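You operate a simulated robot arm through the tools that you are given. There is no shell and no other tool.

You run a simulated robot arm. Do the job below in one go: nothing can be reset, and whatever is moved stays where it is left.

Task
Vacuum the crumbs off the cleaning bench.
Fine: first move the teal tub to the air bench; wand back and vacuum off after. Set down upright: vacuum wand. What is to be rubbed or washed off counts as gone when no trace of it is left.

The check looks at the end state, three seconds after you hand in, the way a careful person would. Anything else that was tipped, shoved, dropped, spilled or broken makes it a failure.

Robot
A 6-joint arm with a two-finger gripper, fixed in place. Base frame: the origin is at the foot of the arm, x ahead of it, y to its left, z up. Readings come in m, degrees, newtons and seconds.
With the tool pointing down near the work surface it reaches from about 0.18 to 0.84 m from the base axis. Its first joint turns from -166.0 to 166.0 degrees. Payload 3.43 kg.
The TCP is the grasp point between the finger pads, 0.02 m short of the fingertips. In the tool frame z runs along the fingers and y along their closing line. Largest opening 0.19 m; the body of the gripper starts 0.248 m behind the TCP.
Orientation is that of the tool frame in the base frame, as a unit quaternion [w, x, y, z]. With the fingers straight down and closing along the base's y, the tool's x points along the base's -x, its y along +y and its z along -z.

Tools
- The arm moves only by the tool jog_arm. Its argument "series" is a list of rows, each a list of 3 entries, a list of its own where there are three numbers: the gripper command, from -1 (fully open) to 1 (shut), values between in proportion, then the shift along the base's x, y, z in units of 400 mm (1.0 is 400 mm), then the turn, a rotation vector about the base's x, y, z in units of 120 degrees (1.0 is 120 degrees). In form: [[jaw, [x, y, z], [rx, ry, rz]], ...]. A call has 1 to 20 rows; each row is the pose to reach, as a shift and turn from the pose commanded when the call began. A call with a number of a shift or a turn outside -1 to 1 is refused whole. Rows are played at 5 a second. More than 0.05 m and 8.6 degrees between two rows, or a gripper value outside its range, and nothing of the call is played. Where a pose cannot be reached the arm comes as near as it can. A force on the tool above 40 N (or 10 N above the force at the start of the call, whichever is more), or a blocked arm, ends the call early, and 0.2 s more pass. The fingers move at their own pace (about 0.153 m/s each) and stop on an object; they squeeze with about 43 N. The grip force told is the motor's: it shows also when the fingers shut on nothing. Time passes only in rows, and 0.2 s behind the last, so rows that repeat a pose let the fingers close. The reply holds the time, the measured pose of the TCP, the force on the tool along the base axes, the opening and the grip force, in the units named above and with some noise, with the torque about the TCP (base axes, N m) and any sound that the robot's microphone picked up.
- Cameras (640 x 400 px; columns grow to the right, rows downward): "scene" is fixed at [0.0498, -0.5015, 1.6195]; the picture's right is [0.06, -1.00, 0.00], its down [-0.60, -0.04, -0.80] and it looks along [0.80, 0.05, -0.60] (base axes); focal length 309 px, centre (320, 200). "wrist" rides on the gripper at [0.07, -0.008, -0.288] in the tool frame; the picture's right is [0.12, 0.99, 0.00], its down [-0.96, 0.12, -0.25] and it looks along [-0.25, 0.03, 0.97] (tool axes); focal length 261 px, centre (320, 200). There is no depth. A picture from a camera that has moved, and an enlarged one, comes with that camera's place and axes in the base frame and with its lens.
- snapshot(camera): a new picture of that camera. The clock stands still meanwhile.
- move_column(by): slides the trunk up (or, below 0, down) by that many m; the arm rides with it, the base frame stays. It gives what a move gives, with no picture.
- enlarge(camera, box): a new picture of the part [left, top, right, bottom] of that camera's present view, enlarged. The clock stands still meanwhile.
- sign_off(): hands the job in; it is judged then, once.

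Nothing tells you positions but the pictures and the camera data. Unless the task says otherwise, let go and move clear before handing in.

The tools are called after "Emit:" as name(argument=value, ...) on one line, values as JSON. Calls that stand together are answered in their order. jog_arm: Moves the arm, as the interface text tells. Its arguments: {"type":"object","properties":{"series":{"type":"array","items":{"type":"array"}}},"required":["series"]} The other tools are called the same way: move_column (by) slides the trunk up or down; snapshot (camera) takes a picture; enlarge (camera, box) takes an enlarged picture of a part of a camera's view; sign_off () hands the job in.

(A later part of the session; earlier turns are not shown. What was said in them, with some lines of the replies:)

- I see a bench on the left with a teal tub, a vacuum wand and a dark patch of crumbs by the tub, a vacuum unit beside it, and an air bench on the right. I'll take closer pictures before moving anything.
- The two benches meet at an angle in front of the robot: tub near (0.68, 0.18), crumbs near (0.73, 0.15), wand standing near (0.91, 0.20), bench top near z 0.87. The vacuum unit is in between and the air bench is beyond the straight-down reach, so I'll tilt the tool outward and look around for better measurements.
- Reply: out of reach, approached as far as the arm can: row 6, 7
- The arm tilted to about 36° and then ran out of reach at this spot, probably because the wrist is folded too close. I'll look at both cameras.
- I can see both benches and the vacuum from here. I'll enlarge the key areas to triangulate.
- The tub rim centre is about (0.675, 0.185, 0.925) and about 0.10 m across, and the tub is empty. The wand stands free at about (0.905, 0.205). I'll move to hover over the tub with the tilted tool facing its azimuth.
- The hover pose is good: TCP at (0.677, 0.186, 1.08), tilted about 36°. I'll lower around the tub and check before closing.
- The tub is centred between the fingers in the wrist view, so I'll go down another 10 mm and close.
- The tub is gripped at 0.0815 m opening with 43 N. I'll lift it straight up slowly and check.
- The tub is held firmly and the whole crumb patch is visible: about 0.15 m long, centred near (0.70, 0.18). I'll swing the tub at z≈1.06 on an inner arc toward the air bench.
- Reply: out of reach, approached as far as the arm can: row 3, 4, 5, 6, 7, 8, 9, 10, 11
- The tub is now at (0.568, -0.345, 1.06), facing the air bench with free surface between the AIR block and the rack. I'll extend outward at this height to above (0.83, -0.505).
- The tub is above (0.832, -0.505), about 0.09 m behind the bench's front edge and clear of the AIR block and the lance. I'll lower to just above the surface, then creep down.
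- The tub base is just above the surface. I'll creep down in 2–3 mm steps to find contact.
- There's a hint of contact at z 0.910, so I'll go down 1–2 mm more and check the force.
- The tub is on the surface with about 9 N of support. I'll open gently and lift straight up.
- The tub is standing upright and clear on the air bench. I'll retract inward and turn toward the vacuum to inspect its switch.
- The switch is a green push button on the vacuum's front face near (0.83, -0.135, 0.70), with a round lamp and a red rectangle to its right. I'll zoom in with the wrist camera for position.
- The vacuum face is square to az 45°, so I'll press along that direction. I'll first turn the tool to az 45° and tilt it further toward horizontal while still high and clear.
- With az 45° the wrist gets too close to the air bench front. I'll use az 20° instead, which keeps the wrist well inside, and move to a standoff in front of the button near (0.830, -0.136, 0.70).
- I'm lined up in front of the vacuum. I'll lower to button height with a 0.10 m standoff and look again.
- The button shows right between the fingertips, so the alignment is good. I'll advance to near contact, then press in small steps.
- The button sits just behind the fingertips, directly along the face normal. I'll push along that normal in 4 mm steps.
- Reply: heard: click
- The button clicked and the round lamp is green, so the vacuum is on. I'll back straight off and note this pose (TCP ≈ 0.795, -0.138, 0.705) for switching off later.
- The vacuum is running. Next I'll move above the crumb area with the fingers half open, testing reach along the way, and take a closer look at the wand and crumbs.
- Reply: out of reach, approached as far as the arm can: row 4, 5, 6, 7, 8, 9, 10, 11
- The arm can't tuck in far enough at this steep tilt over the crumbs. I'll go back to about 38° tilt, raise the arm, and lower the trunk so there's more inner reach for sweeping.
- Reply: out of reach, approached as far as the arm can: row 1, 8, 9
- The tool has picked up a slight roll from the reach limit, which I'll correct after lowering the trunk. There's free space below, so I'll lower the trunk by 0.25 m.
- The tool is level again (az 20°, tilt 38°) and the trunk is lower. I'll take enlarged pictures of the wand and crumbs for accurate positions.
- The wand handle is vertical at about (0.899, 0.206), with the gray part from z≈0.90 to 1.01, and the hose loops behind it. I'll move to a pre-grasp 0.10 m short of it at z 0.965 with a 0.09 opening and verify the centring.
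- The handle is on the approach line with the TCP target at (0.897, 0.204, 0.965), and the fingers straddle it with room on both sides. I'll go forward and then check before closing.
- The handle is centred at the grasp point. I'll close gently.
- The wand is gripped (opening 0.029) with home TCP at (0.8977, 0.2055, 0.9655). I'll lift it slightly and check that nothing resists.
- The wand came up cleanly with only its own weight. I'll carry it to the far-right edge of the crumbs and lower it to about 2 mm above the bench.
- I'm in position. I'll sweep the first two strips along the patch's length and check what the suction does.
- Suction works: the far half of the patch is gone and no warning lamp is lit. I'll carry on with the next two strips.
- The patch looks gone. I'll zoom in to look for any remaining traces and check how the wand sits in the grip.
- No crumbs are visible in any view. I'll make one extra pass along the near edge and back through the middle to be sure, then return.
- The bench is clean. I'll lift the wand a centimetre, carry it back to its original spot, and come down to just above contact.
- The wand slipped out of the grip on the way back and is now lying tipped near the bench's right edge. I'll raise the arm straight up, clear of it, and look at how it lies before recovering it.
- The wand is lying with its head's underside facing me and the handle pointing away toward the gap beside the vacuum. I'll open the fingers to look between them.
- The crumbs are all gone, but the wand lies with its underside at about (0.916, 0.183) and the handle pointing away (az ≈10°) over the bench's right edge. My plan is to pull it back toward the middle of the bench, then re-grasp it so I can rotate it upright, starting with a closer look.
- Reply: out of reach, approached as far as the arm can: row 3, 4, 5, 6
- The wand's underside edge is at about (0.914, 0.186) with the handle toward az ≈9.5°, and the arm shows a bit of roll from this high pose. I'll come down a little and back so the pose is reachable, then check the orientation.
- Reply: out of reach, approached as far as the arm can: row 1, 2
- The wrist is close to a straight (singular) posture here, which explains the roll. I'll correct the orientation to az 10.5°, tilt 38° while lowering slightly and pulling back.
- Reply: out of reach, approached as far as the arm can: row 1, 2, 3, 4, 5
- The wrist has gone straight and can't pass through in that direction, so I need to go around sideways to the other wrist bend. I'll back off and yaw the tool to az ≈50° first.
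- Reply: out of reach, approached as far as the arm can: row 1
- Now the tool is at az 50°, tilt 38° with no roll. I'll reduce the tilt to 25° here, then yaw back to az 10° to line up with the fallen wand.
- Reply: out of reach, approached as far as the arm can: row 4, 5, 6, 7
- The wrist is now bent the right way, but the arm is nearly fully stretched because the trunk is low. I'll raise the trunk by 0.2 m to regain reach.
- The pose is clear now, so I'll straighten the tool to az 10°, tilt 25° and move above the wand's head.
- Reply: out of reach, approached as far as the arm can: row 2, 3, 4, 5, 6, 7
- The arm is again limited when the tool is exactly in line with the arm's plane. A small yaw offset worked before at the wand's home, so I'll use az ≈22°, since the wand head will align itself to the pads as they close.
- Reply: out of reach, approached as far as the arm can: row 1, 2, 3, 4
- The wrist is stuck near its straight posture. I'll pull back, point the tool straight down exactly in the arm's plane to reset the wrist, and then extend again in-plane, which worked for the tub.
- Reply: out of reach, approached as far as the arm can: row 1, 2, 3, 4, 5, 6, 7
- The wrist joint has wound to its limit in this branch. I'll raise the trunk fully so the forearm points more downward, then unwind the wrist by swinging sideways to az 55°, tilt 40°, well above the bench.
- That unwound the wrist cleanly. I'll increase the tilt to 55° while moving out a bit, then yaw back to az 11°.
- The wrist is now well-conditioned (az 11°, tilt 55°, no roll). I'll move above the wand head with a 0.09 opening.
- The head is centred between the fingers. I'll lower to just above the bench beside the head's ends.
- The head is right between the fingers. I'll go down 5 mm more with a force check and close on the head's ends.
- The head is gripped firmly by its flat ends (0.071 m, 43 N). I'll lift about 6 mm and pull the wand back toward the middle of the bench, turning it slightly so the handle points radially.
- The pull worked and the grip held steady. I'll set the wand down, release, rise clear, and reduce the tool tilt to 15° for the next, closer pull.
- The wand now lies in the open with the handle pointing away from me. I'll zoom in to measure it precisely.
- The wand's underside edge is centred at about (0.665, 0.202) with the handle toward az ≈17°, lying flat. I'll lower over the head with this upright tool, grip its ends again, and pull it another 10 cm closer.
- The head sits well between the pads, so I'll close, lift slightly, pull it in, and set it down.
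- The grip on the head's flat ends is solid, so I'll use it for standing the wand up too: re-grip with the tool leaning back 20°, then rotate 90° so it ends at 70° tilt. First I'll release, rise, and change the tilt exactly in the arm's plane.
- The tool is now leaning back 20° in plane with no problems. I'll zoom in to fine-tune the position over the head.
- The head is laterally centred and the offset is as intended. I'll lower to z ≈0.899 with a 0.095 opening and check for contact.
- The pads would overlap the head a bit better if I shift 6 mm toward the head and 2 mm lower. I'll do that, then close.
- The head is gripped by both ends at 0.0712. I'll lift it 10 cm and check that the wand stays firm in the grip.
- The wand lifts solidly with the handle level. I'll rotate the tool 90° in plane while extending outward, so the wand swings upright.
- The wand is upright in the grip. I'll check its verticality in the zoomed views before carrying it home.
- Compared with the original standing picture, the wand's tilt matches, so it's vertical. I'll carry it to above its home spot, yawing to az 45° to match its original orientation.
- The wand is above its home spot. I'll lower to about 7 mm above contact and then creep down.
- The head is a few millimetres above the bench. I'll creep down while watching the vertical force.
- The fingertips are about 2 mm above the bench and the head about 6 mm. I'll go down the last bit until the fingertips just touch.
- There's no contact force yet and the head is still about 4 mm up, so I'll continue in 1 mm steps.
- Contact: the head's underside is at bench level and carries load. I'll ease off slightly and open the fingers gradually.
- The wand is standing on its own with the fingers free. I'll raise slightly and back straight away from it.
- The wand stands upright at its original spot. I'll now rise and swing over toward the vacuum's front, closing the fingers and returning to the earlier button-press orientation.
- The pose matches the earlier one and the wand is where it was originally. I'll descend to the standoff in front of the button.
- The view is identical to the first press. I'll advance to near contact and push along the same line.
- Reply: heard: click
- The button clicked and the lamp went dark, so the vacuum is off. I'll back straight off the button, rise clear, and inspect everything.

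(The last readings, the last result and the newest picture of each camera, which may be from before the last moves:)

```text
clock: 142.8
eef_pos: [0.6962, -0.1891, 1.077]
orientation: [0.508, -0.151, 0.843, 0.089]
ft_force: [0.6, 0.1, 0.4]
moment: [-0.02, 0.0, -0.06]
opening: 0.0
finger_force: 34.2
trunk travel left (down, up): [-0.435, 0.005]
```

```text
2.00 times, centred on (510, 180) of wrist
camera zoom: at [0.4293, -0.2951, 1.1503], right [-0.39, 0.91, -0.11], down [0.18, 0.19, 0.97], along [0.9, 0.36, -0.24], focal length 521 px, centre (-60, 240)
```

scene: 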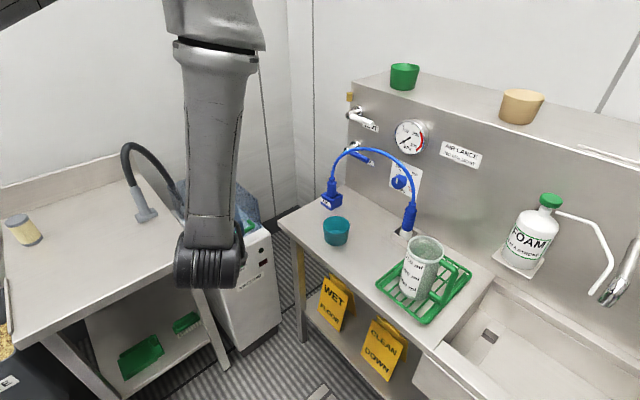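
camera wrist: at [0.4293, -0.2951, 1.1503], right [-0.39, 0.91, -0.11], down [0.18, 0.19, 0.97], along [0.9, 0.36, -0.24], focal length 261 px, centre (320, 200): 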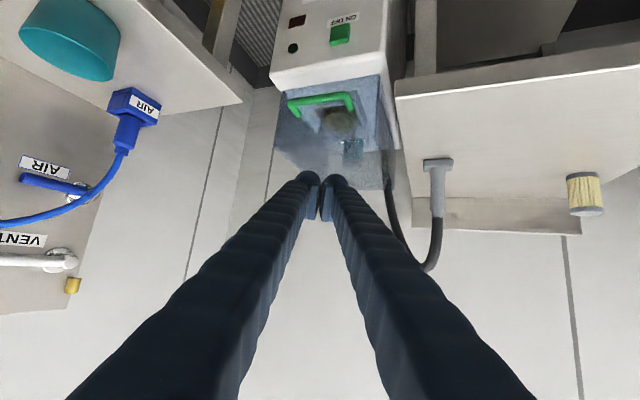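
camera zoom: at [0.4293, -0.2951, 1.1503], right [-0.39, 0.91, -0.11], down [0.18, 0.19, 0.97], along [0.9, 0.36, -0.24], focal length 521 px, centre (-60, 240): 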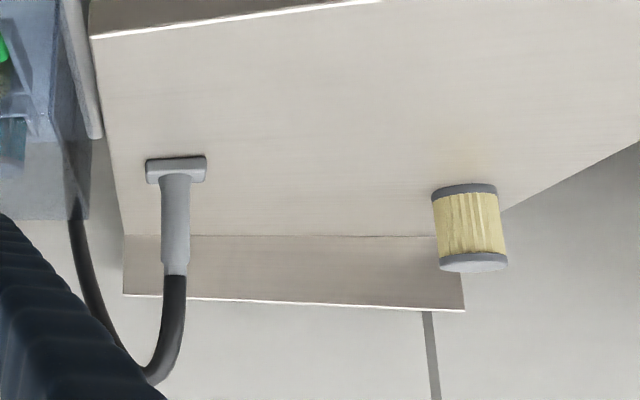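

The vacuum is off, the wand is standing, the tub is on the air bench, and the bench looks clean. I'll move the arm a bit further aside to view the part of the bench it hides.

Emit:
jog_arm(series=[[1, [-0.02, -0.08, 0.03], [0, 0, 0]], [1, [-0.04, -0.16, 0.06], [0, 0, 0]], [1, [-0.06, -0.24, 0.09], [0, 0, 0]], [1, [-0.08, -0.32, 0.12], [0, 0, 0]], [1, [-0.1, -0.4, 0.15], [0, 0, 0]], [1, [-0.1, -0.4, 0.15], [0, 0, 0]]])

Emit:
snapshot(camera="scene")

Emit:
enlarge(camera="scene", box=[60, 180, 280, 300])

Emit:
enlarge(camera="wrist", box=[340, 40, 640, 240])

```text
clock: 144.2
eef_pos: [0.6557, -0.3528, 1.1382]
orientation: [0.508, -0.151, 0.843, 0.089]
ft_force: [0.7, -0.4, -0.1]
moment: [0.01, -0.01, 0.02]
opening: 0.0
finger_force: 34.3
trunk travel left (down, up): [-0.435, 0.005]
```

```text
taken
```

scene: 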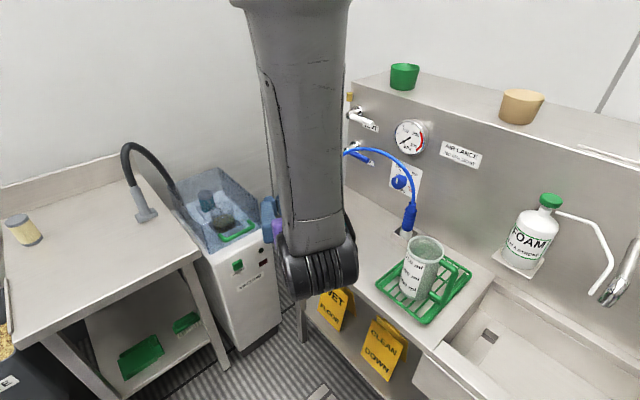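

```text
2.91 times, centred on (170, 240) of scene
camera zoom: at [0.0498, -0.5015, 1.6195], right [0.06, -1.0, 0.0], down [-0.6, -0.04, -0.8], along [0.8, 0.05, -0.6], focal length 898 px, centre (756, 84)
```

zoom: 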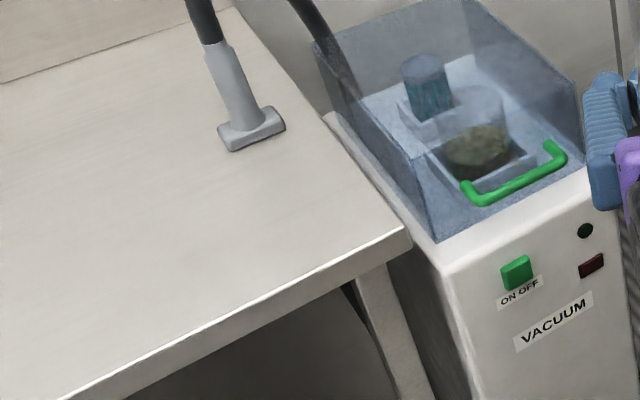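

```text
2.00 times, centred on (490, 140) of wrist
camera zoom: at [0.3872, -0.4583, 1.2101], right [-0.4, 0.91, -0.11], down [0.18, 0.19, 0.97], along [0.9, 0.36, -0.24], focal length 521 px, centre (-20, 320)
```

zoom: 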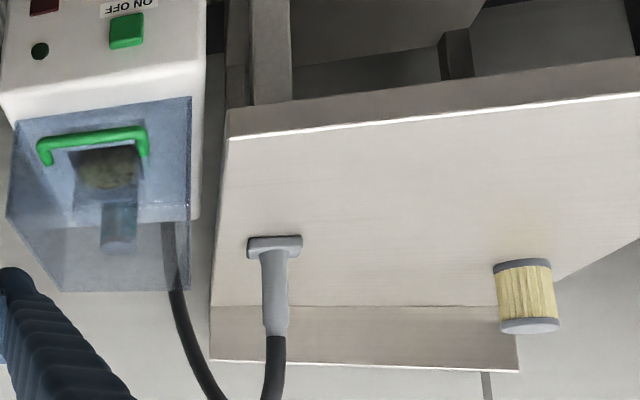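

The end state checks out in the pictures: no crumbs on the bench, wand upright at its spot, tub upright on the air bench, vacuum lamp dark, arm clear with nothing held. I'm handing in now.

Emit:
sign_off()

```text
The job is handed in.
```

The crumbs are vacuumed off the cleaning bench and I've handed the job in. I could see none left in close-ups from either camera.

- **Teal tub:** I moved it to the air bench first. It stands upright between the AIR block and the green rack.
- **Vacuum:** I switched it on for the job and off again afterwards; its lamp is dark.
- **Wand:** it stands upright within about 1 cm of where it started, facing roughly the same way.

**Wand dropped:** the wand slipped out of the gripper on the way back and tipped over on the bench. I pulled it back by its head, stood it up again and set it down at its spot. I saw nothing else moved, spilled or damaged.

The trunk is now about 0.11 m higher than it was at the start.
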